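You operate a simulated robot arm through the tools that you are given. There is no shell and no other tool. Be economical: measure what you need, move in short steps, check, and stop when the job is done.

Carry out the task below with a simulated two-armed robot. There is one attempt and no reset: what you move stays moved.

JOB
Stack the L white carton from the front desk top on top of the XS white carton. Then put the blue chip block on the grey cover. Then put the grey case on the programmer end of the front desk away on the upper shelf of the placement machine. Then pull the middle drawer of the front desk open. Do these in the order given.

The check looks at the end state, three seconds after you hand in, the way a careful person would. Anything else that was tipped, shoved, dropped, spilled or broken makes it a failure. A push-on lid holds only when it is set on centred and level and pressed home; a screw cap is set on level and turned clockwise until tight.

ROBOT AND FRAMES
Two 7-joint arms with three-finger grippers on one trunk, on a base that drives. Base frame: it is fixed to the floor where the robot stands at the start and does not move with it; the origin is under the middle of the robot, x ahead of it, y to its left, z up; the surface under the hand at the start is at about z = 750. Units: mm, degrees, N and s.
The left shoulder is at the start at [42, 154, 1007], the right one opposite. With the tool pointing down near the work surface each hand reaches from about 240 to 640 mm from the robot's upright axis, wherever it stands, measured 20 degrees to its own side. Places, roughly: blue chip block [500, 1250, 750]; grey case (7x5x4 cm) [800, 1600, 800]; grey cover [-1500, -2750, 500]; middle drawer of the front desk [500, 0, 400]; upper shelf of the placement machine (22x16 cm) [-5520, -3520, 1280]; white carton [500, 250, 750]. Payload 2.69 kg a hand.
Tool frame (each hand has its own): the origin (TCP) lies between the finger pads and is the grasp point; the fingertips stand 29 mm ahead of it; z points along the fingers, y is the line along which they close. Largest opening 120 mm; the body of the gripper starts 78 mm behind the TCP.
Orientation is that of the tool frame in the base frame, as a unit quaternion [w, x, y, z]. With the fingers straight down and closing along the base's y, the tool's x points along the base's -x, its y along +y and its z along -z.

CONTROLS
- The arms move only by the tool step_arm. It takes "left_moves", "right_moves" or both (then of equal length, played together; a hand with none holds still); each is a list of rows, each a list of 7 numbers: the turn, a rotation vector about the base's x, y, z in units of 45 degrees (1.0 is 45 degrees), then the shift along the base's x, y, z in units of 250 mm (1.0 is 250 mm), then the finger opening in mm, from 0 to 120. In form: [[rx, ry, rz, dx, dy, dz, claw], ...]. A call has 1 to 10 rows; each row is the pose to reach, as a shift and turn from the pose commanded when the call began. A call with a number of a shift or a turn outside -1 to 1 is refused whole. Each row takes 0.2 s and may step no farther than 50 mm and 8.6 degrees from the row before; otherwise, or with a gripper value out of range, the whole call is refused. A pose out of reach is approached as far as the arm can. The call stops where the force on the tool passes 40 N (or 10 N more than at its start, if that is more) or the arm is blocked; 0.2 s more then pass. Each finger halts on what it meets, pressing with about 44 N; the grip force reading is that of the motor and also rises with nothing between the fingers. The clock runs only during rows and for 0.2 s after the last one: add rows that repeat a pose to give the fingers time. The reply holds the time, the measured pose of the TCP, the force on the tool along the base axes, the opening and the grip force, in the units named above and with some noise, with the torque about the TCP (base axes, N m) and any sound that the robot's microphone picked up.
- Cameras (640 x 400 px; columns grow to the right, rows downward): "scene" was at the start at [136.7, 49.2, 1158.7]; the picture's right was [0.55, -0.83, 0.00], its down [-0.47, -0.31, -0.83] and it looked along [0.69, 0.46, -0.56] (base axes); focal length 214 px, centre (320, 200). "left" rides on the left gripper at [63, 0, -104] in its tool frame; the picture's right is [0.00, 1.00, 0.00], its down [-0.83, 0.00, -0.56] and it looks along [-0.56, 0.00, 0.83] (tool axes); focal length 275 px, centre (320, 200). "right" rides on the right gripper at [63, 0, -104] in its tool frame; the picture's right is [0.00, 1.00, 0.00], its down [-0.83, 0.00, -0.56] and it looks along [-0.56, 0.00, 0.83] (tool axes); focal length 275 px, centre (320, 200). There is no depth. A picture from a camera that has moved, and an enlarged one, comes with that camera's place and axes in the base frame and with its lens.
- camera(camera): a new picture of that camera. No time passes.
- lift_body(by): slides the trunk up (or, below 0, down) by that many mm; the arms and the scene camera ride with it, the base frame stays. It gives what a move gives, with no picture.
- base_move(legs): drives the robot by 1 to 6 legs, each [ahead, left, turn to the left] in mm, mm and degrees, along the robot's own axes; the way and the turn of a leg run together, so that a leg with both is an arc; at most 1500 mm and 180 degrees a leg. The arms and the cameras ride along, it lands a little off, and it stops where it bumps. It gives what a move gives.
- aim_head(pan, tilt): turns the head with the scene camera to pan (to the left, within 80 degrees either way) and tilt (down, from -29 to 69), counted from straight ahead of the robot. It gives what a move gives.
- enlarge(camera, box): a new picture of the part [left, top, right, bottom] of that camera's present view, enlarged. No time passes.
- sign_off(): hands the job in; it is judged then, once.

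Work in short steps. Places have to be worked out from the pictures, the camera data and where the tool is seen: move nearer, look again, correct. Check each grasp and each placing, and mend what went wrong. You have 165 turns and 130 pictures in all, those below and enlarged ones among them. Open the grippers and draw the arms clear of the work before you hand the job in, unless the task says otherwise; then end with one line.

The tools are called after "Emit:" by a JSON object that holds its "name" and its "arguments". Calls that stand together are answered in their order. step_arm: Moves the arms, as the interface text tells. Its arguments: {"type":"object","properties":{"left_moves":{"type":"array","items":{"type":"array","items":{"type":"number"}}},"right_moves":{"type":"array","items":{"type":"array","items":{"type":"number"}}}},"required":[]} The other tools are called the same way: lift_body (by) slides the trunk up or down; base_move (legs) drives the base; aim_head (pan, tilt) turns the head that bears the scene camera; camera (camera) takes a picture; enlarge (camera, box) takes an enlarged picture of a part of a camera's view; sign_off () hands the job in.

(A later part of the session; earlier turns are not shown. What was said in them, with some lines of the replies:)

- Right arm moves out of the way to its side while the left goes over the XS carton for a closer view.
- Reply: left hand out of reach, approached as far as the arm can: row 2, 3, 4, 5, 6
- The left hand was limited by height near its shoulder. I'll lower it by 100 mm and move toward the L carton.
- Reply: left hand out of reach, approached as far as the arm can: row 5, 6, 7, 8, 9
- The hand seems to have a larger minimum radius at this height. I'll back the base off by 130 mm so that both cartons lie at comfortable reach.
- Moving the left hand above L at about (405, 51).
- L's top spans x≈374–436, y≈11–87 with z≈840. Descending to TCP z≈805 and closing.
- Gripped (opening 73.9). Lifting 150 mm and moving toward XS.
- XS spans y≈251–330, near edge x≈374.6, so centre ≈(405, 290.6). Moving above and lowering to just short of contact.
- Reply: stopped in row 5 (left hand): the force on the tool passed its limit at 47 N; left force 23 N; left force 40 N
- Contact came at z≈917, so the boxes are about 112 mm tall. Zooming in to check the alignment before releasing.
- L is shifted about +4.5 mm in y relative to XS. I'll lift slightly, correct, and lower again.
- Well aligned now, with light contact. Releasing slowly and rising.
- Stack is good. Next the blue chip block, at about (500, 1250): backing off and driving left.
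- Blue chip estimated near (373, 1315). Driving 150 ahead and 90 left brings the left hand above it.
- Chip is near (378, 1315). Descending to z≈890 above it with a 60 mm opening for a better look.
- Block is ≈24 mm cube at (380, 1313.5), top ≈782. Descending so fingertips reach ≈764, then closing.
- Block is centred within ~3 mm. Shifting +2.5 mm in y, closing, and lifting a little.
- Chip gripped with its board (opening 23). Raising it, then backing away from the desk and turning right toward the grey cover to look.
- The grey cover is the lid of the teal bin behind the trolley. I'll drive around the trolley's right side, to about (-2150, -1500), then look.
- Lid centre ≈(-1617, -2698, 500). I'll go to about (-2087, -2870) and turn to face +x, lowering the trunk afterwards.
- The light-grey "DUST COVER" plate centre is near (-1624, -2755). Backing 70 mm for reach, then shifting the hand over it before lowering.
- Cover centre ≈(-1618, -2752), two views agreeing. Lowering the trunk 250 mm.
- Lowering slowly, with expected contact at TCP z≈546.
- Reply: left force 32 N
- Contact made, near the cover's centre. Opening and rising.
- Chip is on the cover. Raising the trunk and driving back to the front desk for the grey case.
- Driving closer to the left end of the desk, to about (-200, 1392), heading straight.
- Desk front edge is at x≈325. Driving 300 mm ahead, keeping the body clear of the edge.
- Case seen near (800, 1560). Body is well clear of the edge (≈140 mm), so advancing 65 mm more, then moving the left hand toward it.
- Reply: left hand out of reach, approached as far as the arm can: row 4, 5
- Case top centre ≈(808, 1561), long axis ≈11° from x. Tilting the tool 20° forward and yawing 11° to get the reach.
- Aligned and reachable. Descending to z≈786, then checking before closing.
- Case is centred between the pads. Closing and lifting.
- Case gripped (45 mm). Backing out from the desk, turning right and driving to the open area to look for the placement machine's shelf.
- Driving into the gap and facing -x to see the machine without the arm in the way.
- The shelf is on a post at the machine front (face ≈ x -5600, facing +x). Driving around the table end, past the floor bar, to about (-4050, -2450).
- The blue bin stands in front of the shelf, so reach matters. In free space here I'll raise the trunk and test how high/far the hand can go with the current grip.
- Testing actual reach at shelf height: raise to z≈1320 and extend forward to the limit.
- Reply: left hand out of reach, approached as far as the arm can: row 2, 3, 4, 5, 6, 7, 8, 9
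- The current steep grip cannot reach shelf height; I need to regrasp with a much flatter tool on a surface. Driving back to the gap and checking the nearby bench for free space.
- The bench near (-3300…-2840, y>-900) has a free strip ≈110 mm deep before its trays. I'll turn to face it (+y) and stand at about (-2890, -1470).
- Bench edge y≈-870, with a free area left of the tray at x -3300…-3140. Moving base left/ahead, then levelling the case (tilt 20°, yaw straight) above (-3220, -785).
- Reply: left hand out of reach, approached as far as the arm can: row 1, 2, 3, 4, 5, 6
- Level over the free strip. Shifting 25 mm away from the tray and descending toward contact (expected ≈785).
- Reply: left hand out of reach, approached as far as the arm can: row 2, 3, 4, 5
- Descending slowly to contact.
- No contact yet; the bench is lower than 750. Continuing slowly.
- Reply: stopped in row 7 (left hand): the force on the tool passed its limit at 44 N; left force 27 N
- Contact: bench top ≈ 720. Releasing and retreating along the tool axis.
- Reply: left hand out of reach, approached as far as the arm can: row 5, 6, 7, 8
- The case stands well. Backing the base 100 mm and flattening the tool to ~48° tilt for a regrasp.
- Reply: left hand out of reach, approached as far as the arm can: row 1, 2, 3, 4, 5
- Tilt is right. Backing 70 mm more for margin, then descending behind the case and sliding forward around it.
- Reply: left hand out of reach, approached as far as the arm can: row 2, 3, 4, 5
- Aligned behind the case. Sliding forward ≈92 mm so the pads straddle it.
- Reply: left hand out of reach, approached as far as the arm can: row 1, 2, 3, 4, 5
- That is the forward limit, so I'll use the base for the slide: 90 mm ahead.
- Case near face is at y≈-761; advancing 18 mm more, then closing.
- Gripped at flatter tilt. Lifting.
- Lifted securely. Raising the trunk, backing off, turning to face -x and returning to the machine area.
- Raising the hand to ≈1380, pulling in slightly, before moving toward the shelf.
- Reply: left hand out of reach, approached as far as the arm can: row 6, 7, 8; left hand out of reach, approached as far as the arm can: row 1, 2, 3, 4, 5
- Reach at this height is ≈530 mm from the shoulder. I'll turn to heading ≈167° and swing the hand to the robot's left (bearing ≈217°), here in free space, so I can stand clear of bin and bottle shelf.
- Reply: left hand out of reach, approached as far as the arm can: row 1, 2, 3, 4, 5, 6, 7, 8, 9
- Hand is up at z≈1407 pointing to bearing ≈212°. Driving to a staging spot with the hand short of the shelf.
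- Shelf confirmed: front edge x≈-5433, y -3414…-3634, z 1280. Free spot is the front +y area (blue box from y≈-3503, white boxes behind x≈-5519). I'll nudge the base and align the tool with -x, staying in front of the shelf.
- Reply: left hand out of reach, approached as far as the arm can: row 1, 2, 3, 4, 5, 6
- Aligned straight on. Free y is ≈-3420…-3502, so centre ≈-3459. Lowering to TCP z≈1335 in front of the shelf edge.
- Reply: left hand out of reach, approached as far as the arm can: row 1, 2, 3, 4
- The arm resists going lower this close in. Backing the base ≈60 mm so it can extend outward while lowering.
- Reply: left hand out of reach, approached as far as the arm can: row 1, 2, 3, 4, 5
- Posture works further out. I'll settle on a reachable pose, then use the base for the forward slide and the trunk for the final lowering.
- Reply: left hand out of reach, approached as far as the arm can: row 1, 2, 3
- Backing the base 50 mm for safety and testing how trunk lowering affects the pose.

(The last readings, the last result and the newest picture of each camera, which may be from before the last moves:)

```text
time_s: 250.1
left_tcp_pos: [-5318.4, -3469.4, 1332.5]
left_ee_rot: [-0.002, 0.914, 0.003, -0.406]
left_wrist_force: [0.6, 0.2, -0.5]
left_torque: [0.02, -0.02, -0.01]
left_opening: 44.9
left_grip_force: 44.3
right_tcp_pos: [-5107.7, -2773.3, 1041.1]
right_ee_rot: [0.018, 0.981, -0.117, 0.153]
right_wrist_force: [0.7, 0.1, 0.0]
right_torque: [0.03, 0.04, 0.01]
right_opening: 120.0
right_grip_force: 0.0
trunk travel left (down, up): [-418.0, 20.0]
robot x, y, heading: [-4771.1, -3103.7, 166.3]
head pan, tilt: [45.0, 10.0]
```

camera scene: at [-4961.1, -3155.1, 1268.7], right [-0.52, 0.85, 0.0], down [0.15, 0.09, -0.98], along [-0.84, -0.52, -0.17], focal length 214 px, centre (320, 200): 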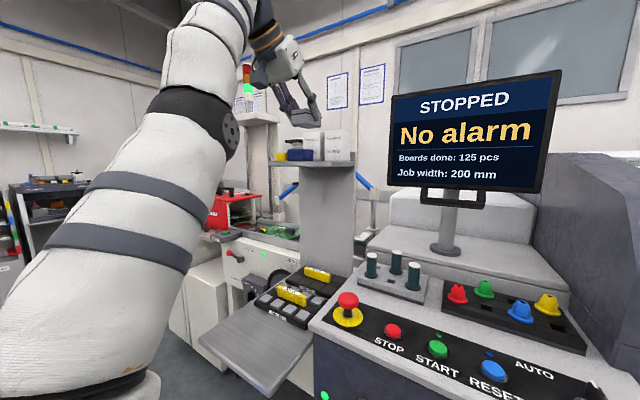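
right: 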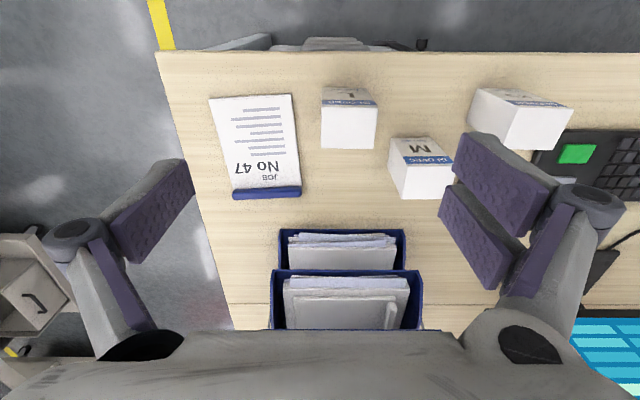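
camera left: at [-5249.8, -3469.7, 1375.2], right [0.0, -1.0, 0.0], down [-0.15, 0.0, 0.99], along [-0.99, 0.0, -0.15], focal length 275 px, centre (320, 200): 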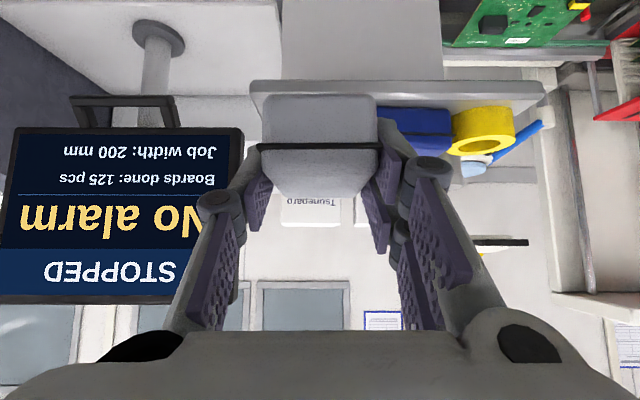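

Trunk lowering is clean. Now sliding forward with the base ≈110 mm, then checking against the white boxes.

Emit:
{"name": "base_move", "arguments": {"legs": [[110, 19, 0]]}}

Emit:
{"name": "camera", "arguments": {"camera": "left"}}

Emit:
{"name": "enlarge", "arguments": {"camera": "scene", "box": [230, 50, 390, 200]}}

```text
time_s: 251.3
left_tcp_pos: [-5429.9, -3461.5, 1332.2]
left_ee_rot: [-0.003, 0.915, 0.002, -0.403]
left_wrist_force: [-0.2, 0.0, -0.7]
left_torque: [0.01, -0.04, 0.0]
left_opening: 45.2
left_grip_force: 44.0
right_tcp_pos: [-5217.3, -2766.5, 1041.3]
right_ee_rot: [0.018, 0.981, -0.118, 0.155]
right_wrist_force: [-1.1, 0.3, -0.8]
right_torque: [0.0, -0.03, 0.01]
right_opening: 119.8
right_grip_force: 0.0
trunk travel left (down, up): [-418.0, 20.0]
robot x, y, heading: [-4879.4, -3096.4, 166.6]
head pan, tilt: [45.0, 10.0]
```

```text
51 pictures are left
camera left: at [-5310.2, -3462.1, 1355.0], right [0.0, -1.0, 0.0], down [-0.15, 0.0, 0.99], along [-0.99, 0.0, -0.15], focal length 275 px, centre (320, 200)
```

left: 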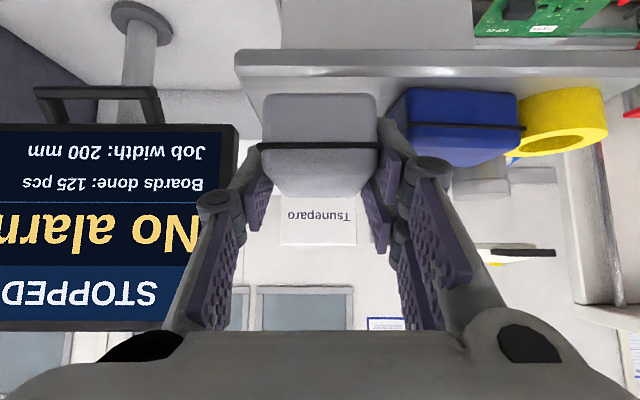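

```text
2.67 times, centred on (310, 125) of scene
camera zoom: at [-4984.3, -3135.4, 1248.9], right [-0.52, 0.85, 0.0], down [0.15, 0.09, -0.98], along [-0.84, -0.51, -0.17], focal length 572 px, centre (347, 400)
```

zoom: 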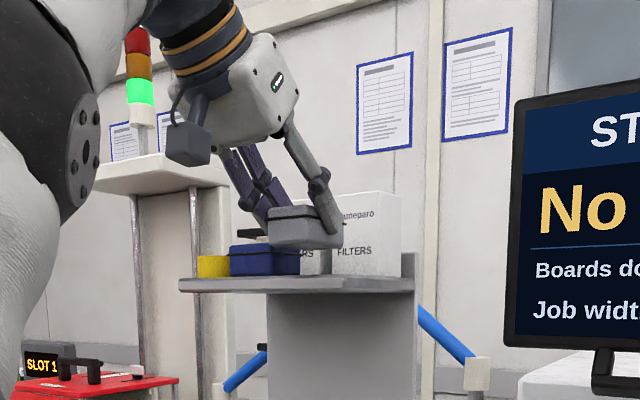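

Emit:
{"name": "enlarge", "arguments": {"camera": "scene", "box": [300, 110, 350, 170]}}

```text
6.67 times, centred on (325, 140) of scene
camera zoom: at [-4984.3, -3135.4, 1248.9], right [-0.52, 0.85, 0.0], down [0.15, 0.09, -0.98], along [-0.84, -0.51, -0.17], focal length 1430 px, centre (287, 600)
```

zoom: 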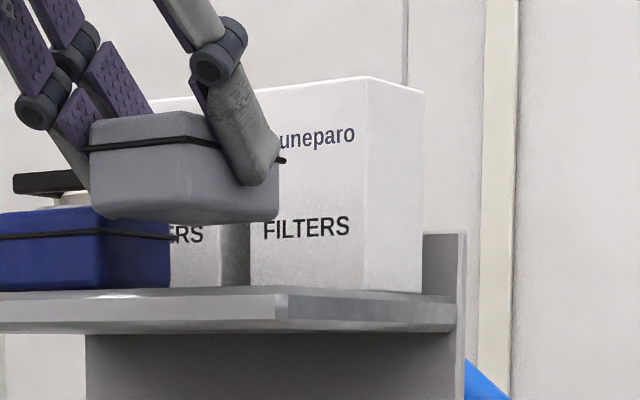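

White box front is at x≈-5535, so there is ≈100 mm of depth. Advancing the last ≈43 mm, then lowering with the trunk.

Emit:
{"name": "base_move", "arguments": {"legs": [[42, 6.5, 0]]}}

Emit:
{"name": "enlarge", "arguments": {"camera": "scene", "box": [270, 90, 360, 180]}}

Emit:
{"name": "camera", "arguments": {"camera": "left"}}

```text
time_s: 252.2
left_tcp_pos: [-5473.9, -3457.7, 1330.9]
left_ee_rot: [-0.003, 0.915, 0.002, -0.405]
left_wrist_force: [-1.4, -0.8, -0.3]
left_torque: [0.0, -0.01, -0.02]
left_opening: 44.9
left_grip_force: 44.2
right_tcp_pos: [-5260.4, -2761.5, 1040.2]
right_ee_rot: [0.019, 0.981, -0.118, 0.155]
right_wrist_force: [0.5, 0.1, -0.5]
right_torque: [0.02, -0.04, 0.02]
right_opening: 120.1
right_grip_force: 0.1
trunk travel left (down, up): [-418.0, 20.0]
robot x, y, heading: [-4917.8, -3088.6, 166.7]
head pan, tilt: [45.0, 10.0]
```

```text
4.44 times, centred on (315, 135) of scene
camera zoom: at [-5026.8, -3131.6, 1248.9], right [-0.52, 0.85, 0.0], down [0.15, 0.09, -0.98], along [-0.84, -0.51, -0.17], focal length 953 px, centre (342, 489)
```

zoom: 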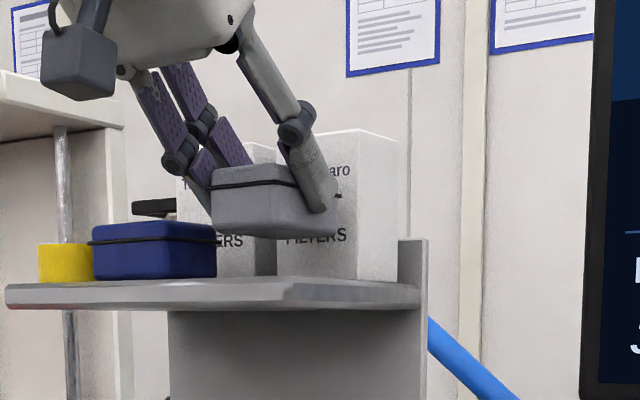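

```text
47 pictures are left
camera left: at [-5353.1, -3457.9, 1354.8], right [0.0, -1.0, 0.0], down [-0.15, 0.0, 0.99], along [-0.99, 0.0, -0.15], focal length 275 px, centre (320, 200)
```

left: 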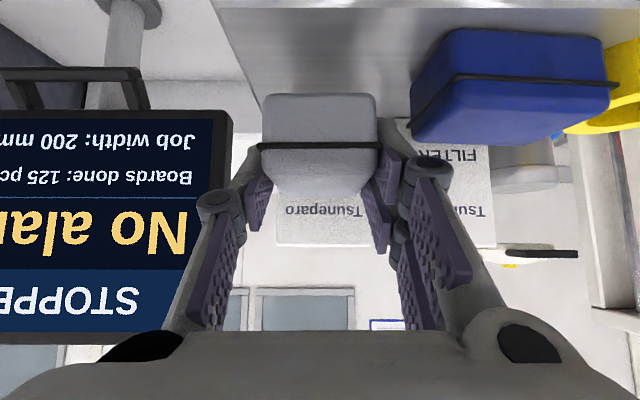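

Clear all round. Lowering the trunk 14 mm.

Emit:
{"name": "lift_body", "arguments": {"by": -14}}

Emit:
{"name": "enlarge", "arguments": {"camera": "scene", "box": [270, 90, 360, 180]}}

```text
time_s: 252.8
left_tcp_pos: [-5471.7, -3457.2, 1317.2]
left_ee_rot: [-0.002, 0.914, 0.002, -0.405]
left_wrist_force: [0.2, -0.2, -0.6]
left_torque: [0.01, 0.02, 0.0]
left_opening: 45.3
left_grip_force: 43.7
right_tcp_pos: [-5259.4, -2762.4, 1028.2]
right_ee_rot: [0.019, 0.981, -0.118, 0.153]
right_wrist_force: [-0.1, -0.6, 0.4]
right_torque: [0.04, 0.02, 0.01]
right_opening: 120.0
right_grip_force: 0.0
trunk travel left (down, up): [-404.0, 34.0]
robot x, y, heading: [-4915.4, -3085.0, 166.3]
head pan, tilt: [45.0, 10.0]
```

```text
4.44 times, centred on (315, 135) of scene
camera zoom: at [-5039.2, -3128.4, 1232.8], right [-0.52, 0.85, 0.0], down [0.15, 0.09, -0.98], along [-0.84, -0.51, -0.17], focal length 953 px, centre (342, 489)
```

zoom: 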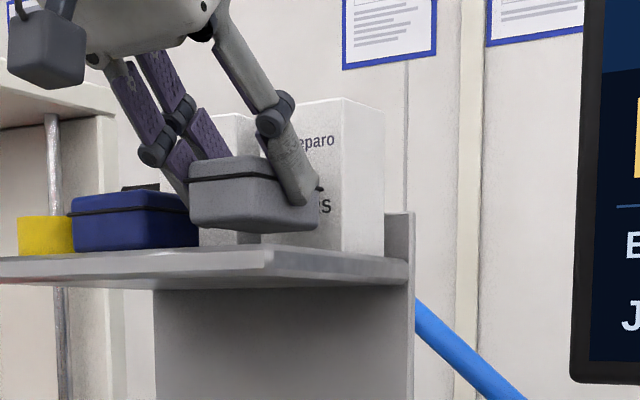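

Emit:
{"name": "lift_body", "arguments": {"by": -6}}

Emit:
{"name": "lift_body", "arguments": {"by": -4}}

```text
time_s: 253.4
left_tcp_pos: [-5472.0, -3456.5, 1311.0]
left_ee_rot: [-0.002, 0.914, 0.002, -0.405]
left_wrist_force: [0.2, -0.1, -0.2]
left_torque: [0.0, 0.0, -0.01]
left_opening: 44.9
left_grip_force: 43.7
right_tcp_pos: [-5259.0, -2761.4, 1020.5]
right_ee_rot: [0.019, 0.981, -0.118, 0.154]
right_wrist_force: [0.5, -0.5, 0.3]
right_torque: [-0.01, -0.02, -0.01]
right_opening: 120.1
right_grip_force: 0.0
trunk travel left (down, up): [-398.0, 40.0]
robot x, y, heading: [-4922.1, -3088.0, 166.4]
head pan, tilt: [45.0, 10.0]
```

```text
time_s: 253.9
left_tcp_pos: [-5472.4, -3456.6, 1307.6]
left_ee_rot: [-0.002, 0.915, 0.002, -0.404]
left_wrist_force: [0.0, 0.4, -1.5]
left_torque: [-0.04, -0.01, -0.01]
left_opening: 45.0
left_grip_force: 44.1
right_tcp_pos: [-5260.0, -2760.9, 1017.1]
right_ee_rot: [0.019, 0.981, -0.117, 0.154]
right_wrist_force: [-0.6, -0.4, -0.4]
right_torque: [-0.04, 0.02, 0.01]
right_opening: 119.8
right_grip_force: 0.0
trunk travel left (down, up): [-394.0, 44.0]
robot x, y, heading: [-4921.0, -3087.5, 166.6]
head pan, tilt: [45.0, 10.0]
```

Still no contact at TCP 1307.6; continuing in small steps.

Emit:
{"name": "lift_body", "arguments": {"by": -3}}

Emit:
{"name": "enlarge", "arguments": {"camera": "scene", "box": [270, 90, 360, 180]}}

```text
time_s: 254.4
left_tcp_pos: [-5470.7, -3456.3, 1305.9]
left_ee_rot: [-0.002, 0.914, 0.002, -0.406]
left_wrist_force: [-4.2, -2.0, 12.0]
left_torque: [-0.37, 0.7, 0.01]
left_opening: 45.1
left_grip_force: 43.9
right_tcp_pos: [-5259.7, -2760.5, 1012.7]
right_ee_rot: [0.018, 0.981, -0.118, 0.154]
right_wrist_force: [0.0, -0.5, 0.0]
right_torque: [-0.03, 0.02, 0.0]
right_opening: 120.3
right_grip_force: 0.2
trunk travel left (down, up): [-391.0, 47.0]
robot x, y, heading: [-4922.4, -3089.2, 166.4]
head pan, tilt: [45.0, 10.0]
```

```text
4.44 times, centred on (315, 135) of scene
camera zoom: at [-5050.4, -3125.4, 1217.3], right [-0.52, 0.85, 0.0], down [0.15, 0.09, -0.98], along [-0.84, -0.51, -0.17], focal length 953 px, centre (342, 489)
```

zoom: 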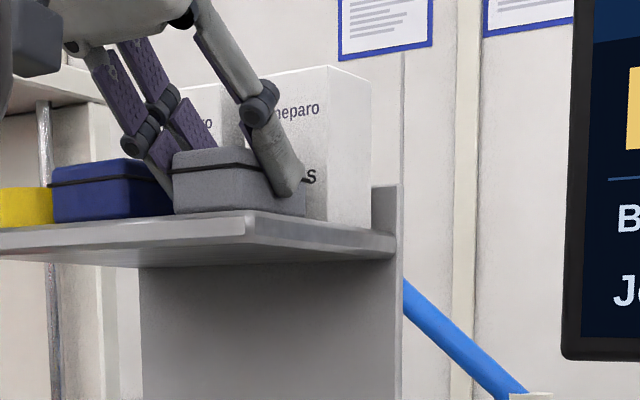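

Contact (12 N), case seated on the shelf. Opening slightly, then raising with the trunk.

Emit:
{"name": "step_arm", "arguments": {"left_moves": [[0, 0, 0, 0, 0, 0, 48], [0, 0, 0, 0, 0, 0, 52], [0, 0, 0, 0, 0, 0, 56], [0, 0, 0, 0, 0, 0, 56]]}}

Emit:
{"name": "enlarge", "arguments": {"camera": "scene", "box": [270, 90, 360, 180]}}

```text
time_s: 255.4
left_tcp_pos: [-5473.3, -3455.5, 1303.7]
left_ee_rot: [-0.002, 0.915, 0.002, -0.404]
left_wrist_force: [-3.2, 1.6, 5.1]
left_torque: [-0.12, 0.11, -0.12]
left_opening: 57.1
left_grip_force: 0.1
right_tcp_pos: [-5258.9, -2760.4, 1013.0]
right_ee_rot: [0.018, 0.981, -0.118, 0.155]
right_wrist_force: [-0.6, -0.9, -0.5]
right_torque: [0.01, 0.02, 0.03]
right_opening: 119.8
right_grip_force: 0.0
trunk travel left (down, up): [-391.0, 47.0]
robot x, y, heading: [-4917.9, -3089.3, 166.5]
head pan, tilt: [45.0, 10.0]
```

```text
4.44 times, centred on (315, 135) of scene
camera zoom: at [-5050.8, -3125.1, 1217.0], right [-0.52, 0.85, 0.0], down [0.15, 0.09, -0.98], along [-0.84, -0.51, -0.17], focal length 953 px, centre (342, 489)
```

zoom: 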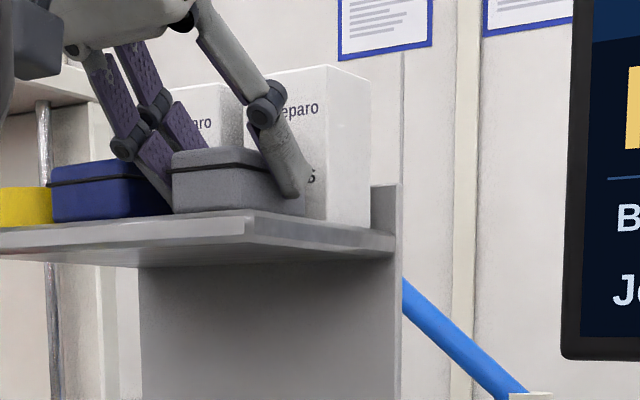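

Released. Raising the trunk 45 mm straight up.

Emit:
{"name": "lift_body", "arguments": {"by": 45}}

Emit:
{"name": "camera", "arguments": {"camera": "left"}}

Emit:
{"name": "enlarge", "arguments": {"camera": "scene", "box": [260, 90, 360, 180]}}

```text
time_s: 256.3
left_tcp_pos: [-5474.3, -3457.2, 1349.1]
left_ee_rot: [-0.002, 0.915, 0.003, -0.403]
left_wrist_force: [-0.5, 0.3, -0.5]
left_torque: [-0.03, -0.01, 0.05]
left_opening: 56.2
left_grip_force: 0.0
right_tcp_pos: [-5260.0, -2762.2, 1057.1]
right_ee_rot: [0.019, 0.981, -0.118, 0.156]
right_wrist_force: [0.2, -0.1, -0.8]
right_torque: [0.01, -0.01, 0.02]
right_opening: 119.8
right_grip_force: 0.1
trunk travel left (down, up): [-436.0, 2.0]
robot x, y, heading: [-4921.0, -3087.2, 166.4]
head pan, tilt: [45.0, 10.0]
```

```text
43 pictures are left
camera left: at [-5354.2, -3457.7, 1371.7], right [0.0, -1.0, 0.0], down [-0.15, 0.0, 0.99], along [-0.99, 0.0, -0.15], focal length 275 px, centre (320, 200)
```

left: 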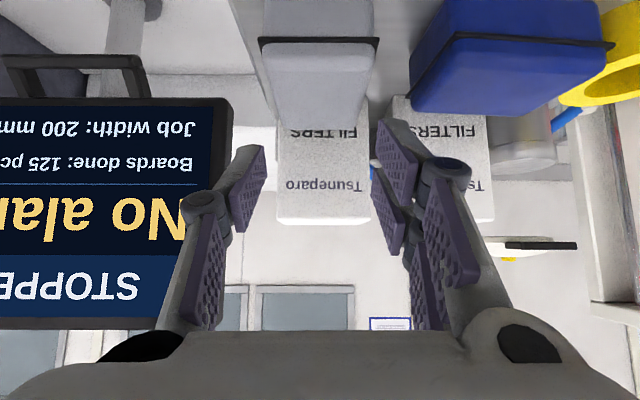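

```text
4.44 times, centred on (310, 135) of scene
camera zoom: at [-5004.7, -3136.9, 1266.8], right [-0.52, 0.85, 0.0], down [0.15, 0.09, -0.98], along [-0.84, -0.51, -0.17], focal length 953 px, centre (364, 489)
```

zoom: 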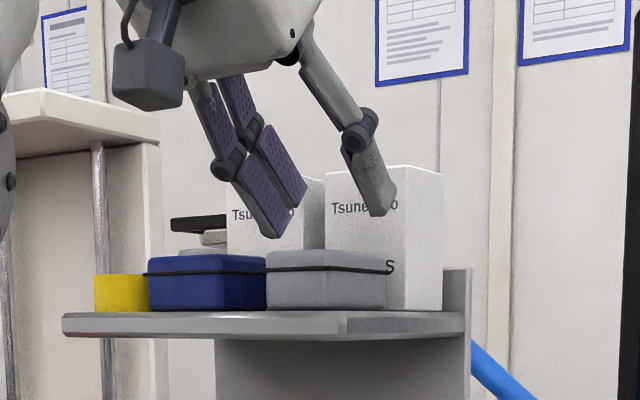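

Case rests on the shelf, neighbours undisturbed. Backing straight out, then retracing the way to the open floor.

Emit:
{"name": "base_move", "arguments": {"legs": [[-194, -47, 0], [-434, -760, 0], [-490, -952, 0], [-1055, -399, 0]]}}

Emit:
{"name": "aim_head", "arguments": {"pan": 60, "tilt": 15}}

```text
time_s: 276.2
left_tcp_pos: [-2868.8, -1857.9, 1348.3]
left_ee_rot: [0.005, 0.914, 0.018, -0.404]
left_wrist_force: [0.3, 0.1, -0.9]
left_torque: [-0.02, 0.0, -0.01]
left_opening: 55.8
left_grip_force: 0.1
right_tcp_pos: [-2681.2, -1154.0, 1059.4]
right_ee_rot: [0.015, 0.983, -0.101, 0.154]
right_wrist_force: [-0.1, -0.5, 0.4]
right_torque: [0.01, 0.01, 0.03]
right_opening: 120.1
right_grip_force: 0.0
trunk travel left (down, up): [-436.0, 2.0]
robot x, y, heading: [-2330.6, -1474.9, 168.2]
head pan, tilt: [45.0, 10.0]
```

```text
time_s: 277.0
left_tcp_pos: [-2870.7, -1858.6, 1350.1]
left_ee_rot: [0.004, 0.915, 0.018, -0.404]
left_wrist_force: [0.1, -0.1, -0.1]
left_torque: [0.0, 0.0, -0.01]
left_opening: 55.9
left_grip_force: 0.1
right_tcp_pos: [-2681.1, -1155.1, 1057.7]
right_ee_rot: [0.016, 0.983, -0.101, 0.154]
right_wrist_force: [-0.2, 0.1, -0.1]
right_torque: [0.02, 0.03, 0.0]
right_opening: 119.7
right_grip_force: 0.1
trunk travel left (down, up): [-436.0, 2.0]
robot x, y, heading: [-2330.4, -1467.7, 168.4]
head pan, tilt: [60.0, 15.0]
```

Turning round to face the front desk and driving to about (-800, 0).

Emit:
{"name": "base_move", "arguments": {"legs": [[0, 0, -168.4], [765, 734, 0], [765, 734, 0]]}}

Emit:
{"name": "aim_head", "arguments": {"pan": 0, "tilt": 25}}

Emit:
{"name": "camera", "arguments": {"camera": "scene"}}

```text
time_s: 295.7
left_tcp_pos: [-335.5, 480.6, 1349.0]
left_ee_rot: [0.402, -0.105, 0.908, 0.043]
left_wrist_force: [0.0, -0.5, -0.9]
left_torque: [-0.01, 0.01, -0.03]
left_opening: 56.1
left_grip_force: 0.0
right_tcp_pos: [-387.1, -245.8, 1057.5]
right_ee_rot: [-0.154, 0.008, 0.988, 0.001]
right_wrist_force: [-0.3, 0.3, 0.0]
right_torque: [0.0, 0.01, -0.02]
right_opening: 119.8
right_grip_force: 0.0
trunk travel left (down, up): [-436.0, 2.0]
robot x, y, heading: [-793.3, -4.4, -0.5]
head pan, tilt: [60.0, 15.0]
```

```text
time_s: 297.0
left_tcp_pos: [-335.7, 480.0, 1349.2]
left_ee_rot: [0.403, -0.105, 0.908, 0.044]
left_wrist_force: [-0.7, -0.1, 0.5]
left_torque: [0.01, 0.0, -0.01]
left_opening: 56.0
left_grip_force: 0.1
right_tcp_pos: [-387.9, -245.5, 1058.1]
right_ee_rot: [-0.155, 0.007, 0.988, 0.001]
right_wrist_force: [-0.6, 0.6, -0.8]
right_torque: [-0.01, 0.04, 0.0]
right_opening: 119.7
right_grip_force: 0.1
trunk travel left (down, up): [-436.0, 2.0]
robot x, y, heading: [-793.7, -2.0, -0.5]
head pan, tilt: [0.0, 25.0]
```

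```text
41 pictures are left
camera scene: at [-697.1, -2.4, 1242.6], right [-0.01, -1.0, 0.0], down [-0.42, 0.0, -0.91], along [0.91, -0.01, -0.42], focal length 214 px, centre (320, 200)
```

scene: 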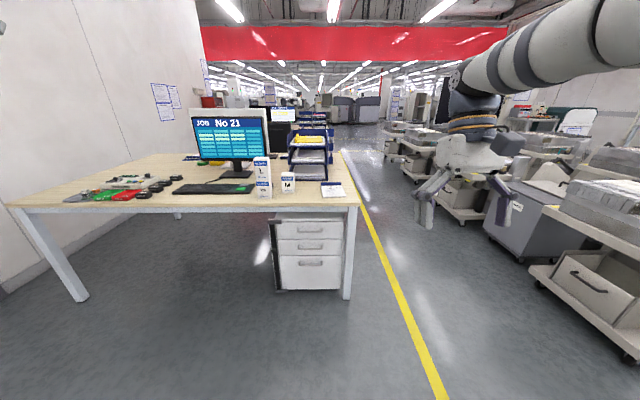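

Emit:
{"name": "enlarge", "arguments": {"camera": "scene", "box": [240, 200, 370, 310]}}

```text
3.64 times, centred on (305, 255) of scene
camera zoom: at [-697.1, -2.4, 1242.6], right [-0.01, -1.0, 0.0], down [-0.42, 0.0, -0.91], along [0.91, -0.01, -0.42], focal length 780 px, centre (374, 0)
```

zoom: 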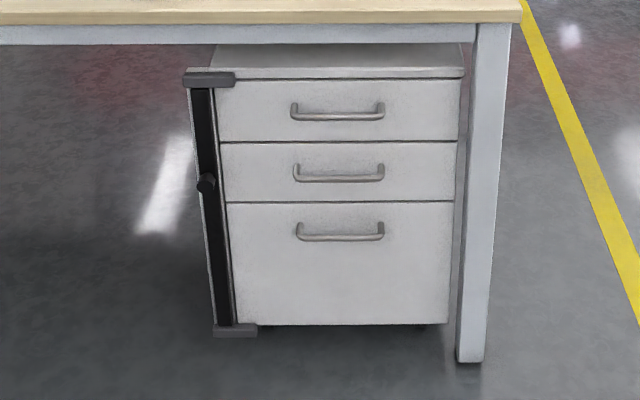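

There is a vertical bar with a knob beside the drawers; I need a closer look at whether it blocks them.

Emit:
{"name": "base_move", "arguments": {"legs": [[280, 150, 0.5]]}}

Emit:
{"name": "lift_body", "arguments": {"by": -300}}

Emit:
{"name": "aim_head", "arguments": {"pan": -10, "tilt": 30}}

Emit:
{"name": "camera", "arguments": {"camera": "scene"}}

```text
time_s: 299.2
left_tcp_pos: [-55.1, 634.8, 1349.1]
left_ee_rot: [0.402, -0.109, 0.908, 0.046]
left_wrist_force: [0.6, -0.3, -1.4]
left_torque: [-0.04, 0.0, -0.02]
left_opening: 56.2
left_grip_force: 0.1
right_tcp_pos: [-100.5, -91.6, 1058.3]
right_ee_rot: [-0.155, 0.003, 0.988, 0.0]
right_wrist_force: [1.6, -0.4, 0.1]
right_torque: [-0.03, -0.01, -0.01]
right_opening: 120.2
right_grip_force: 0.0
trunk travel left (down, up): [-436.0, 2.0]
robot x, y, heading: [-511.3, 146.5, -0.2]
head pan, tilt: [0.0, 25.0]
```

```text
time_s: 302.2
left_tcp_pos: [100.5, 634.1, 797.2]
left_ee_rot: [0.164, -0.093, 0.979, 0.071]
left_wrist_force: [-1.3, 0.1, 0.4]
left_torque: [0.0, 0.01, 0.02]
left_opening: 56.0
left_grip_force: 0.0
right_tcp_pos: [-76.0, -90.5, 610.9]
right_ee_rot: [-0.343, 0.003, 0.939, 0.002]
right_wrist_force: [0.0, -0.4, -0.7]
right_torque: [0.0, -0.01, 0.01]
right_opening: 120.3
right_grip_force: 0.1
trunk travel left (down, up): [-136.0, 302.0]
robot x, y, heading: [-510.6, 148.3, -0.4]
head pan, tilt: [0.0, 25.0]
```

```text
time_s: 302.9
left_tcp_pos: [101.2, 634.1, 796.3]
left_ee_rot: [0.165, -0.093, 0.979, 0.071]
left_wrist_force: [0.1, -0.5, 0.1]
left_torque: [-0.02, 0.01, -0.01]
left_opening: 55.8
left_grip_force: 0.1
right_tcp_pos: [-73.6, -90.9, 610.0]
right_ee_rot: [-0.344, 0.004, 0.939, 0.002]
right_wrist_force: [0.4, 0.5, 0.4]
right_torque: [-0.01, 0.0, -0.01]
right_opening: 120.1
right_grip_force: 0.0
trunk travel left (down, up): [-136.0, 302.0]
robot x, y, heading: [-508.6, 149.1, -0.4]
head pan, tilt: [-10.0, 30.0]
```

```text
39 pictures are left
camera scene: at [-279.4, 133.5, 910.7], right [-0.18, -0.98, 0.0], down [-0.49, 0.09, -0.87], along [0.85, -0.15, -0.5], focal length 214 px, centre (320, 200)
```

scene: 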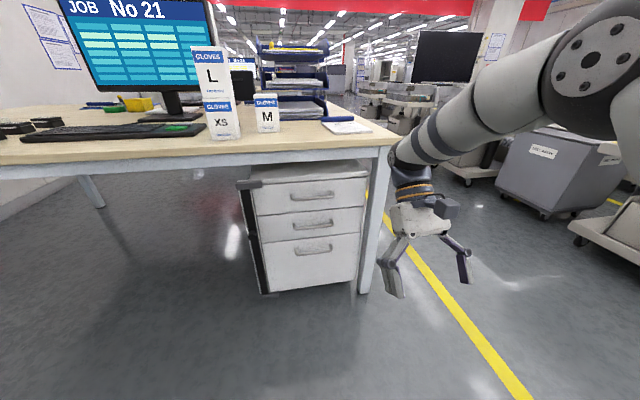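

Emit:
{"name": "enlarge", "arguments": {"camera": "scene", "box": [225, 155, 385, 305]}}

```text
2.67 times, centred on (305, 230) of scene
camera zoom: at [-279.4, 133.5, 910.7], right [-0.18, -0.98, 0.0], down [-0.49, 0.09, -0.87], along [0.85, -0.15, -0.5], focal length 572 px, centre (360, 120)
```

zoom: 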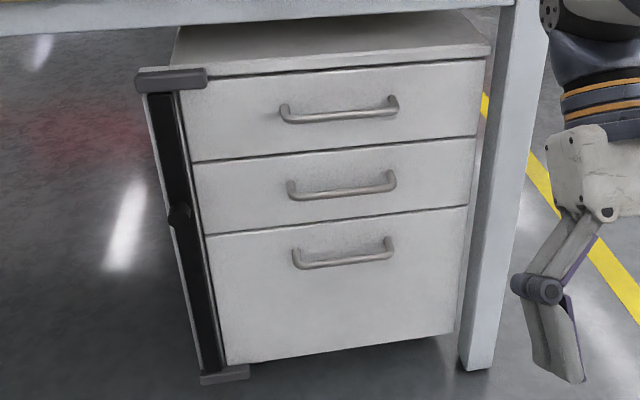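

Emit:
{"name": "enlarge", "arguments": {"camera": "scene", "box": [230, 165, 310, 235]}}

Emit:
{"name": "enlarge", "arguments": {"camera": "scene", "box": [230, 230, 310, 300]}}

```text
5.71 times, centred on (270, 200) of scene
camera zoom: at [-279.4, 133.5, 910.7], right [-0.18, -0.98, 0.0], down [-0.49, 0.09, -0.87], along [0.85, -0.15, -0.5], focal length 1226 px, centre (606, 200)
```

zoom: 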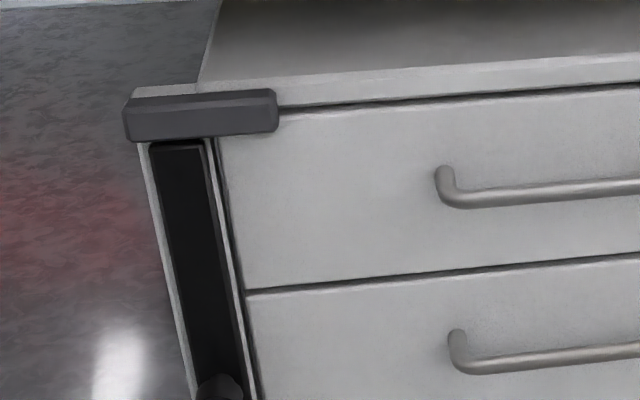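

```text
5.71 times, centred on (270, 265) of scene
camera zoom: at [-279.4, 133.5, 910.7], right [-0.18, -0.98, 0.0], down [-0.49, 0.09, -0.87], along [0.85, -0.15, -0.5], focal length 1226 px, centre (606, -171)
```

zoom: 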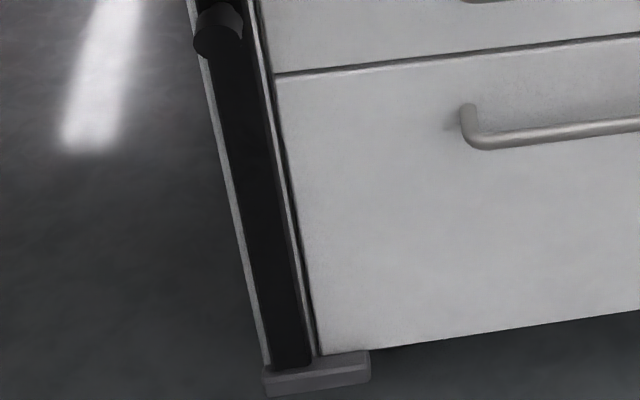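

The lock bar is parked beside the drawers (unlocked side). Middle handle triangulates to ≈(368, 45, 418). I'll use the left hand: shift base right and start rotating the tool to horizontal with vertical closing.

Emit:
{"name": "base_move", "arguments": {"legs": [[0, -285, 0.4]]}}

Emit:
{"name": "step_arm", "arguments": {"left_moves": [[-0.111, -0.097, 0.064, 0, -0.06, -0.1, 60], [-0.222, -0.194, 0.129, 0, -0.12, -0.2, 60], [-0.333, -0.29, 0.193, 0, -0.18, -0.3, 60], [-0.444, -0.387, 0.258, 0, -0.24, -0.4, 60], [-0.556, -0.484, 0.322, 0, -0.3, -0.5, 60], [-0.556, -0.484, 0.322, 0, -0.3, -0.5, 60]]}}

```text
time_s: 305.7
left_tcp_pos: [97.3, 349.7, 795.6]
left_ee_rot: [0.165, -0.096, 0.979, 0.071]
left_wrist_force: [-0.3, -1.1, 0.7]
left_torque: [0.01, 0.0, 0.0]
left_opening: 55.9
left_grip_force: 0.1
right_tcp_pos: [-73.5, -375.7, 610.0]
right_ee_rot: [-0.344, 0.001, 0.939, 0.0]
right_wrist_force: [-0.7, 0.3, 0.7]
right_torque: [0.01, 0.0, -0.04]
right_opening: 120.0
right_grip_force: 0.1
trunk travel left (down, up): [-136.0, 302.0]
robot x, y, heading: [-506.4, -135.8, -0.3]
head pan, tilt: [-10.0, 30.0]
```

```text
time_s: 307.1
left_tcp_pos: [97.3, 274.3, 671.1]
left_ee_rot: [0.309, -0.262, 0.904, -0.139]
left_wrist_force: [0.6, 0.7, 0.5]
left_torque: [0.03, -0.03, -0.01]
left_opening: 60.0
left_grip_force: 0.0
right_tcp_pos: [-73.5, -375.7, 610.1]
right_ee_rot: [-0.343, 0.0, 0.939, 0.0]
right_wrist_force: [0.3, 0.3, 0.1]
right_torque: [0.0, -0.04, 0.0]
right_opening: 120.1
right_grip_force: 0.1
trunk travel left (down, up): [-136.0, 302.0]
robot x, y, heading: [-513.1, -137.4, 0.1]
head pan, tilt: [-10.0, 30.0]
```

Reachable. Continuing the rotation while lowering.

Emit:
{"name": "step_arm", "arguments": {"left_moves": [[-0.111, -0.097, 0.064, 0, -0.07, -0.1, 60], [-0.222, -0.194, 0.129, 0, -0.14, -0.2, 60], [-0.333, -0.29, 0.193, 0, -0.21, -0.3, 60], [-0.444, -0.387, 0.258, 0, -0.28, -0.4, 60], [-0.556, -0.484, 0.322, 0, -0.36, -0.5, 60], [-0.556, -0.484, 0.322, 0, -0.36, -0.5, 60]]}}

Emit:
{"name": "step_arm", "arguments": {"left_moves": [[-0.111, -0.097, 0.064, 0, -0.05, -0.1, 60], [-0.222, -0.194, 0.129, 0, -0.1, -0.2, 60], [-0.333, -0.29, 0.193, 0, -0.15, -0.3, 60], [-0.444, -0.387, 0.258, 0, -0.2, -0.4, 60], [-0.556, -0.484, 0.322, 0, -0.25, -0.5, 60], [-0.556, -0.484, 0.322, 0, -0.25, -0.5, 60]]}}

Emit:
{"name": "camera", "arguments": {"camera": "left"}}

```text
time_s: 308.5
left_tcp_pos: [98.7, 186.8, 546.5]
left_ee_rot: [0.425, -0.4, 0.739, -0.337]
left_wrist_force: [-0.5, 0.0, 0.6]
left_torque: [-0.02, 0.01, 0.01]
left_opening: 59.9
left_grip_force: 0.1
right_tcp_pos: [-74.1, -375.4, 611.5]
right_ee_rot: [-0.344, 0.0, 0.939, 0.0]
right_wrist_force: [-0.3, 0.1, 0.0]
right_torque: [0.02, 0.02, 0.01]
right_opening: 119.9
right_grip_force: 0.1
trunk travel left (down, up): [-136.0, 302.0]
robot x, y, heading: [-511.4, -135.3, -0.0]
head pan, tilt: [-10.0, 30.0]
```

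```text
time_s: 309.9
left_tcp_pos: [96.5, 121.9, 423.0]
left_ee_rot: [-0.498, 0.501, -0.5, 0.502]
left_wrist_force: [0.2, 0.3, 0.0]
left_torque: [0.02, -0.02, -0.03]
left_opening: 60.2
left_grip_force: 0.2
right_tcp_pos: [-73.9, -375.8, 611.5]
right_ee_rot: [-0.344, 0.001, 0.939, 0.001]
right_wrist_force: [-0.2, -0.6, -0.5]
right_torque: [-0.01, -0.01, 0.0]
right_opening: 119.9
right_grip_force: 0.0
trunk travel left (down, up): [-136.0, 302.0]
robot x, y, heading: [-509.2, -137.5, -0.1]
head pan, tilt: [-10.0, 30.0]
```

```text
35 pictures are left
camera left: at [-6.9, 59.0, 423.8], right [0.0, 0.0, -1.0], down [-0.55, 0.83, 0.0], along [0.83, 0.55, 0.0], focal length 275 px, centre (320, 200)
```

left: 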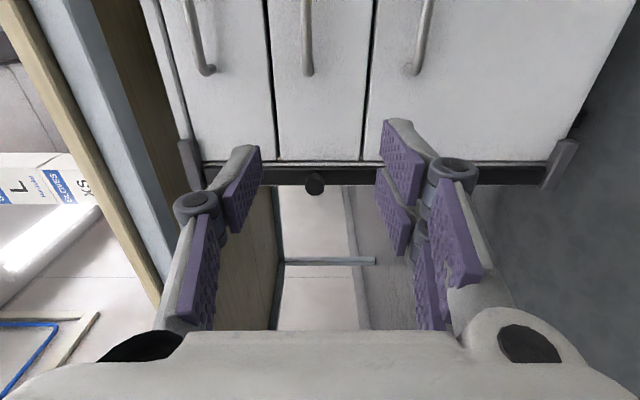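

Tool is horizontal with vertical closing. Moving toward the middle handle, stopping short at x≈270.

Emit:
{"name": "step_arm", "arguments": {"left_moves": [[0, 0, 0, 0.1, -0.1, 0.01, 60], [0, 0, 0, 0.25, -0.2, 0.03, 60], [0, 0, 0, 0.4, -0.296, 0.05, 60], [0, 0, 0, 0.55, -0.296, 0.05, 60], [0, 0, 0, 0.68, -0.296, 0.05, 60], [0, 0, 0, 0.68, -0.296, 0.05, 60]]}}

Emit:
{"name": "camera", "arguments": {"camera": "left"}}

Emit:
{"name": "camera", "arguments": {"camera": "scene"}}

```text
time_s: 311.3
left_tcp_pos: [260.0, 49.4, 439.9]
left_ee_rot: [-0.496, 0.502, -0.501, 0.501]
left_wrist_force: [-0.2, -0.2, -0.2]
left_torque: [-0.04, 0.0, 0.02]
left_opening: 60.1
left_grip_force: 0.1
left hand out of reach, approached as far as the arm can: row 5, 6
right_tcp_pos: [-74.5, -376.8, 610.8]
right_ee_rot: [-0.344, 0.001, 0.939, 0.0]
right_wrist_force: [0.1, -0.3, 0.3]
right_torque: [0.01, 0.02, 0.0]
right_opening: 120.2
right_grip_force: 0.2
trunk travel left (down, up): [-136.0, 302.0]
robot x, y, heading: [-511.3, -138.7, 0.2]
head pan, tilt: [-10.0, 30.0]
```

```text
34 pictures are left
camera left: at [156.5, -14.4, 440.6], right [0.0, 0.0, -1.0], down [-0.55, 0.83, 0.0], along [0.83, 0.55, 0.0], focal length 275 px, centre (320, 200)
```

left: 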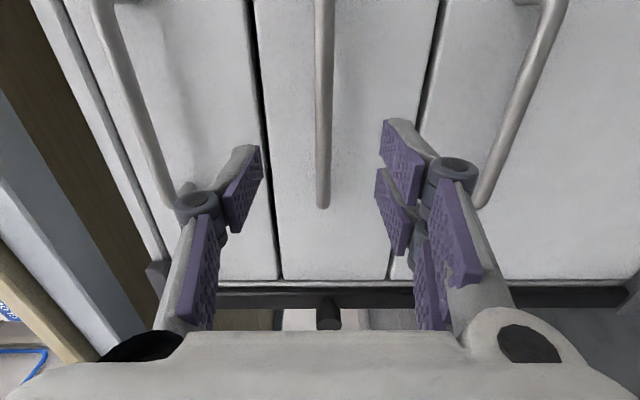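

```text
33 pictures are left
camera scene: at [-279.9, -152.1, 910.7], right [-0.17, -0.98, 0.0], down [-0.49, 0.09, -0.87], along [0.85, -0.15, -0.5], focal length 214 px, centre (320, 200)
```

scene: 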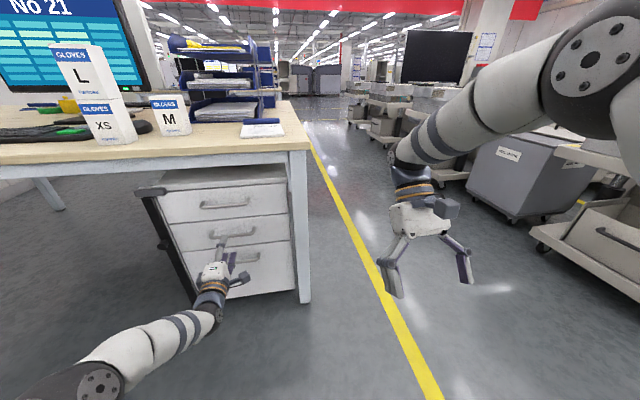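

Arm limit at x≈260, height matches the handle. Advancing with the base 50 mm, then looking.

Emit:
{"name": "base_move", "arguments": {"legs": [[50, 0, 0]]}}

Emit:
{"name": "enlarge", "arguments": {"camera": "scene", "box": [130, 160, 320, 320]}}

Emit:
{"name": "camera", "arguments": {"camera": "left"}}

```text
time_s: 312.2
left_tcp_pos: [309.5, 48.7, 440.4]
left_ee_rot: [-0.496, 0.502, -0.5, 0.502]
left_wrist_force: [0.3, -0.4, -0.2]
left_torque: [-0.02, -0.01, -0.02]
left_opening: 60.4
left_grip_force: 0.1
right_tcp_pos: [-24.4, -376.6, 610.3]
right_ee_rot: [-0.344, 0.001, 0.939, 0.0]
right_wrist_force: [0.4, -0.5, -0.1]
right_torque: [-0.01, -0.01, -0.03]
right_opening: 120.0
right_grip_force: 0.2
trunk travel left (down, up): [-136.0, 302.0]
robot x, y, heading: [-458.0, -134.1, 0.1]
head pan, tilt: [-10.0, 30.0]
```

```text
2.50 times, centred on (225, 240) of scene
camera zoom: at [-230.2, -152.2, 910.6], right [-0.17, -0.98, 0.0], down [-0.49, 0.09, -0.87], along [0.85, -0.15, -0.5], focal length 536 px, centre (558, 100)
```

zoom: 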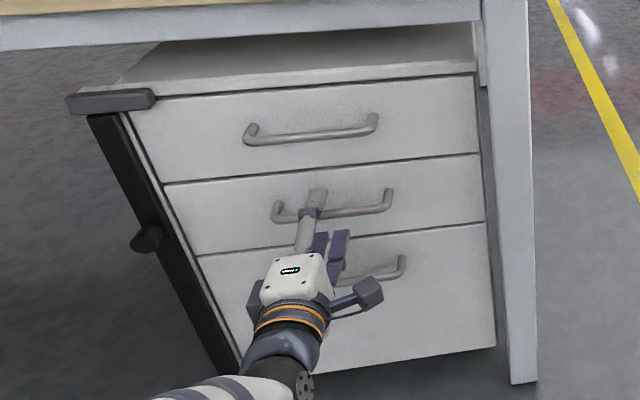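

```text
31 pictures are left
camera left: at [206.2, -14.2, 440.8], right [0.0, 0.0, -1.0], down [-0.55, 0.83, 0.0], along [0.83, 0.55, 0.0], focal length 275 px, centre (320, 200)
```

left: 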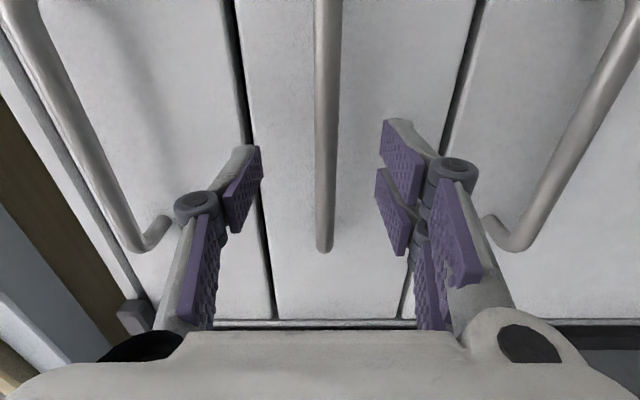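

Handle bar triangulates to x≈344. Advancing 18 mm so the bar sits between the pads, then closing.

Emit:
{"name": "base_move", "arguments": {"legs": [[18, 0, 0]]}}

Emit:
{"name": "step_arm", "arguments": {"left_moves": [[0, 0, 0, 0, 0, 0, 40], [0, 0, 0, 0, 0, 0, 15], [0, 0, 0, 0, 0, 0, 3], [0, 0, 0, 0, 0, 0, 0], [0, 0, 0, 0, 0, 0, 0]]}}

Emit:
{"name": "camera", "arguments": {"camera": "left"}}

```text
time_s: 313.0
left_tcp_pos: [327.8, 49.1, 439.2]
left_ee_rot: [-0.498, 0.501, -0.5, 0.501]
left_wrist_force: [-0.4, -0.7, 0.4]
left_torque: [0.03, -0.03, -0.01]
left_opening: 59.8
left_grip_force: 0.1
right_tcp_pos: [-6.9, -375.7, 611.3]
right_ee_rot: [-0.344, 0.001, 0.939, 0.001]
right_wrist_force: [0.5, 0.0, -0.7]
right_torque: [-0.01, -0.01, 0.03]
right_opening: 119.7
right_grip_force: 0.0
trunk travel left (down, up): [-136.0, 302.0]
robot x, y, heading: [-440.5, -138.4, 0.0]
head pan, tilt: [-10.0, 30.0]
```

```text
time_s: 314.2
left_tcp_pos: [328.3, 48.3, 437.9]
left_ee_rot: [-0.495, 0.504, -0.501, 0.5]
left_wrist_force: [-1.9, 0.8, -16.5]
left_torque: [0.49, 0.12, -0.15]
left_opening: 11.1
left_grip_force: 38.0
right_tcp_pos: [-4.5, -375.5, 609.8]
right_ee_rot: [-0.345, 0.001, 0.939, -0.001]
right_wrist_force: [-0.3, -0.7, -0.1]
right_torque: [0.02, -0.02, 0.01]
right_opening: 120.1
right_grip_force: 0.1
trunk travel left (down, up): [-136.0, 302.0]
robot x, y, heading: [-440.3, -136.8, -0.0]
head pan, tilt: [-10.0, 30.0]
```

```text
30 pictures are left
camera left: at [223.5, -14.2, 438.3], right [-0.01, 0.0, -1.0], down [-0.55, 0.83, 0.0], along [0.83, 0.55, -0.01], focal length 275 px, centre (320, 200)
```

left: 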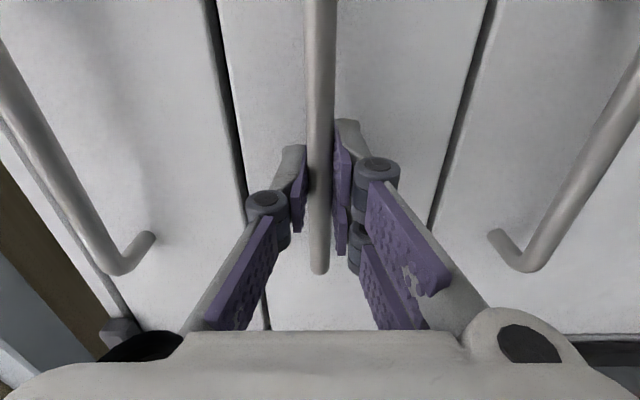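

Bar gripped (11 mm). Easing the vertical preload and pulling with the base 60 mm as a first check.

Emit:
{"name": "step_arm", "arguments": {"left_moves": [[0, 0, 0, 0, 0, -0.006, 0], [0, 0, 0, 0, 0, -0.012, 0]]}}

Emit:
{"name": "base_move", "arguments": {"legs": [[-60, 0, 0]]}}

Emit:
{"name": "enlarge", "arguments": {"camera": "scene", "box": [130, 150, 320, 320]}}

```text
time_s: 314.8
left_tcp_pos: [327.5, 49.3, 436.8]
left_ee_rot: [-0.497, 0.502, -0.5, 0.501]
left_wrist_force: [-2.8, 0.8, -10.7]
left_torque: [0.37, 0.04, -0.51]
left_opening: 11.1
left_grip_force: 37.7
right_tcp_pos: [-7.0, -375.7, 610.0]
right_ee_rot: [-0.343, 0.001, 0.939, 0.0]
right_wrist_force: [-0.2, -0.4, 0.2]
right_torque: [0.01, 0.01, -0.01]
right_opening: 119.8
right_grip_force: 0.1
trunk travel left (down, up): [-136.0, 302.0]
robot x, y, heading: [-444.1, -136.9, 0.0]
head pan, tilt: [-10.0, 30.0]
```

```text
time_s: 315.8
left_tcp_pos: [268.8, 48.6, 436.7]
left_ee_rot: [-0.497, 0.502, -0.5, 0.501]
left_wrist_force: [-2.7, -6.7, -4.5]
left_torque: [0.36, 0.07, -0.08]
left_opening: 11.1
left_grip_force: 38.8
right_tcp_pos: [-65.9, -376.1, 611.1]
right_ee_rot: [-0.343, 0.001, 0.939, 0.001]
right_wrist_force: [0.4, 0.3, -0.2]
right_torque: [0.03, -0.01, -0.01]
right_opening: 120.1
right_grip_force: 0.0
trunk travel left (down, up): [-136.0, 302.0]
robot x, y, heading: [-500.9, -139.4, 0.2]
head pan, tilt: [-10.0, 30.0]
```

```text
2.35 times, centred on (225, 235) of scene
camera zoom: at [-271.5, -152.2, 910.6], right [-0.17, -0.98, 0.0], down [-0.49, 0.09, -0.87], along [0.85, -0.15, -0.5], focal length 505 px, centre (544, 118)
```

zoom: 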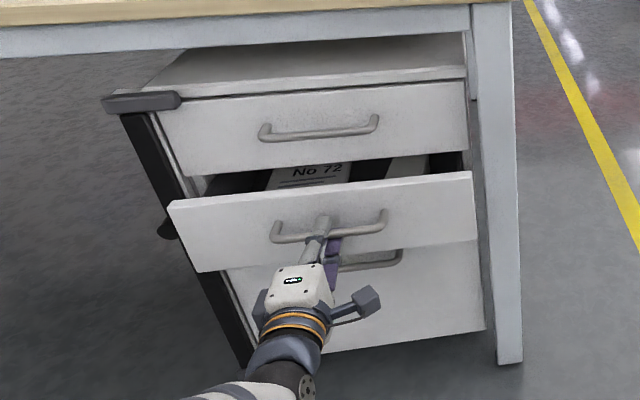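

The drawer is opening smoothly. Pulling 180 mm more.

Emit:
{"name": "base_move", "arguments": {"legs": [[-180, 0, 0]]}}

Emit:
{"name": "camera", "arguments": {"camera": "scene"}}

```text
time_s: 317.2
left_tcp_pos: [94.2, 48.7, 436.5]
left_ee_rot: [-0.498, 0.501, -0.5, 0.502]
left_wrist_force: [1.4, 24.7, -4.8]
left_torque: [0.52, 0.05, 0.4]
left_opening: 11.0
left_grip_force: 38.5
right_tcp_pos: [-242.9, -376.5, 611.7]
right_ee_rot: [-0.343, 0.002, 0.939, 0.0]
right_wrist_force: [-0.5, 0.5, 0.8]
right_torque: [0.0, 0.0, -0.02]
right_opening: 120.1
right_grip_force: 0.3
trunk travel left (down, up): [-136.0, 302.0]
robot x, y, heading: [-674.5, -136.2, -0.3]
head pan, tilt: [-10.0, 30.0]
```

```text
28 pictures are left
camera scene: at [-446.9, -151.6, 910.6], right [-0.18, -0.98, 0.0], down [-0.49, 0.09, -0.87], along [0.85, -0.15, -0.5], focal length 214 px, centre (320, 200)
```

scene: 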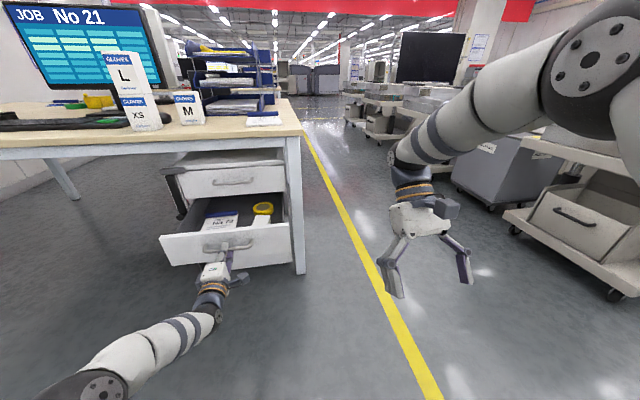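

Drawer is open ≈235 mm. Releasing the handle and backing away.

Emit:
{"name": "step_arm", "arguments": {"left_moves": [[0, 0, 0, 0, 0, 0, 20], [0, 0, 0, 0, 0, 0, 45], [0, 0, 0, 0, 0, 0, 60], [0, 0, 0, 0, 0, 0, 60]]}}

Emit:
{"name": "base_move", "arguments": {"legs": [[-250, 0, 0]]}}

Emit:
{"name": "aim_head", "arguments": {"pan": 8, "tilt": 20}}

Emit:
{"name": "camera", "arguments": {"camera": "scene"}}

```text
time_s: 318.2
left_tcp_pos: [93.9, 48.2, 437.3]
left_ee_rot: [-0.497, 0.501, -0.5, 0.502]
left_wrist_force: [0.3, -0.6, 0.5]
left_torque: [0.0, -0.01, -0.01]
left_opening: 60.1
left_grip_force: 0.0
right_tcp_pos: [-243.0, -375.9, 611.0]
right_ee_rot: [-0.343, 0.003, 0.939, 0.001]
right_wrist_force: [-0.5, 0.7, 0.7]
right_torque: [-0.03, -0.04, 0.02]
right_opening: 120.1
right_grip_force: 0.0
trunk travel left (down, up): [-136.0, 302.0]
robot x, y, heading: [-678.0, -136.6, -0.4]
head pan, tilt: [-10.0, 30.0]
```

```text
time_s: 320.1
left_tcp_pos: [-155.9, 46.9, 437.6]
left_ee_rot: [-0.496, 0.501, -0.501, 0.503]
left_wrist_force: [-0.2, -0.3, 0.3]
left_torque: [0.01, 0.01, 0.02]
left_opening: 59.9
left_grip_force: 0.2
right_tcp_pos: [-493.5, -377.1, 610.1]
right_ee_rot: [-0.344, 0.003, 0.939, 0.001]
right_wrist_force: [-0.1, 0.5, -0.2]
right_torque: [0.03, -0.03, 0.0]
right_opening: 120.1
right_grip_force: 0.1
trunk travel left (down, up): [-136.0, 302.0]
robot x, y, heading: [-926.2, -136.4, -0.5]
head pan, tilt: [-10.0, 30.0]
```

```text
time_s: 320.9
left_tcp_pos: [-157.0, 47.8, 437.2]
left_ee_rot: [-0.496, 0.5, -0.501, 0.503]
left_wrist_force: [-0.4, -0.5, 0.1]
left_torque: [0.01, -0.03, 0.01]
left_opening: 59.9
left_grip_force: 0.1
right_tcp_pos: [-493.8, -378.2, 612.3]
right_ee_rot: [-0.344, 0.004, 0.939, 0.002]
right_wrist_force: [-0.4, -0.2, -0.4]
right_torque: [0.01, 0.0, 0.0]
right_opening: 120.2
right_grip_force: 0.1
trunk travel left (down, up): [-136.0, 302.0]
robot x, y, heading: [-922.6, -134.0, -0.4]
head pan, tilt: [8.0, 20.0]
```

```text
27 pictures are left
camera scene: at [-695.0, -123.6, 926.7], right [0.13, -0.99, 0.0], down [-0.34, -0.05, -0.94], along [0.93, 0.12, -0.34], focal length 214 px, centre (320, 200)
```

scene: 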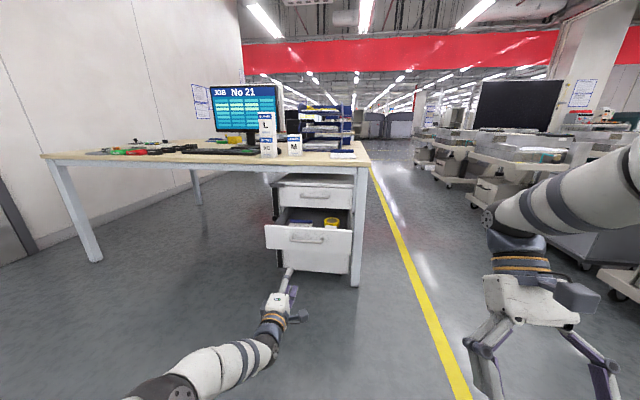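

The drawer is open, the stack is standing, and both hands are clear and open, so I'm handing in.

Emit:
{"name": "sign_off", "arguments": {}}

```text
The job is handed in.
```

All four tasks were done in order and handed in: the L carton is stacked on the XS carton, the blue chip is on the dust cover, the grey case is on the upper shelf, and the middle drawer is open about 235 mm.
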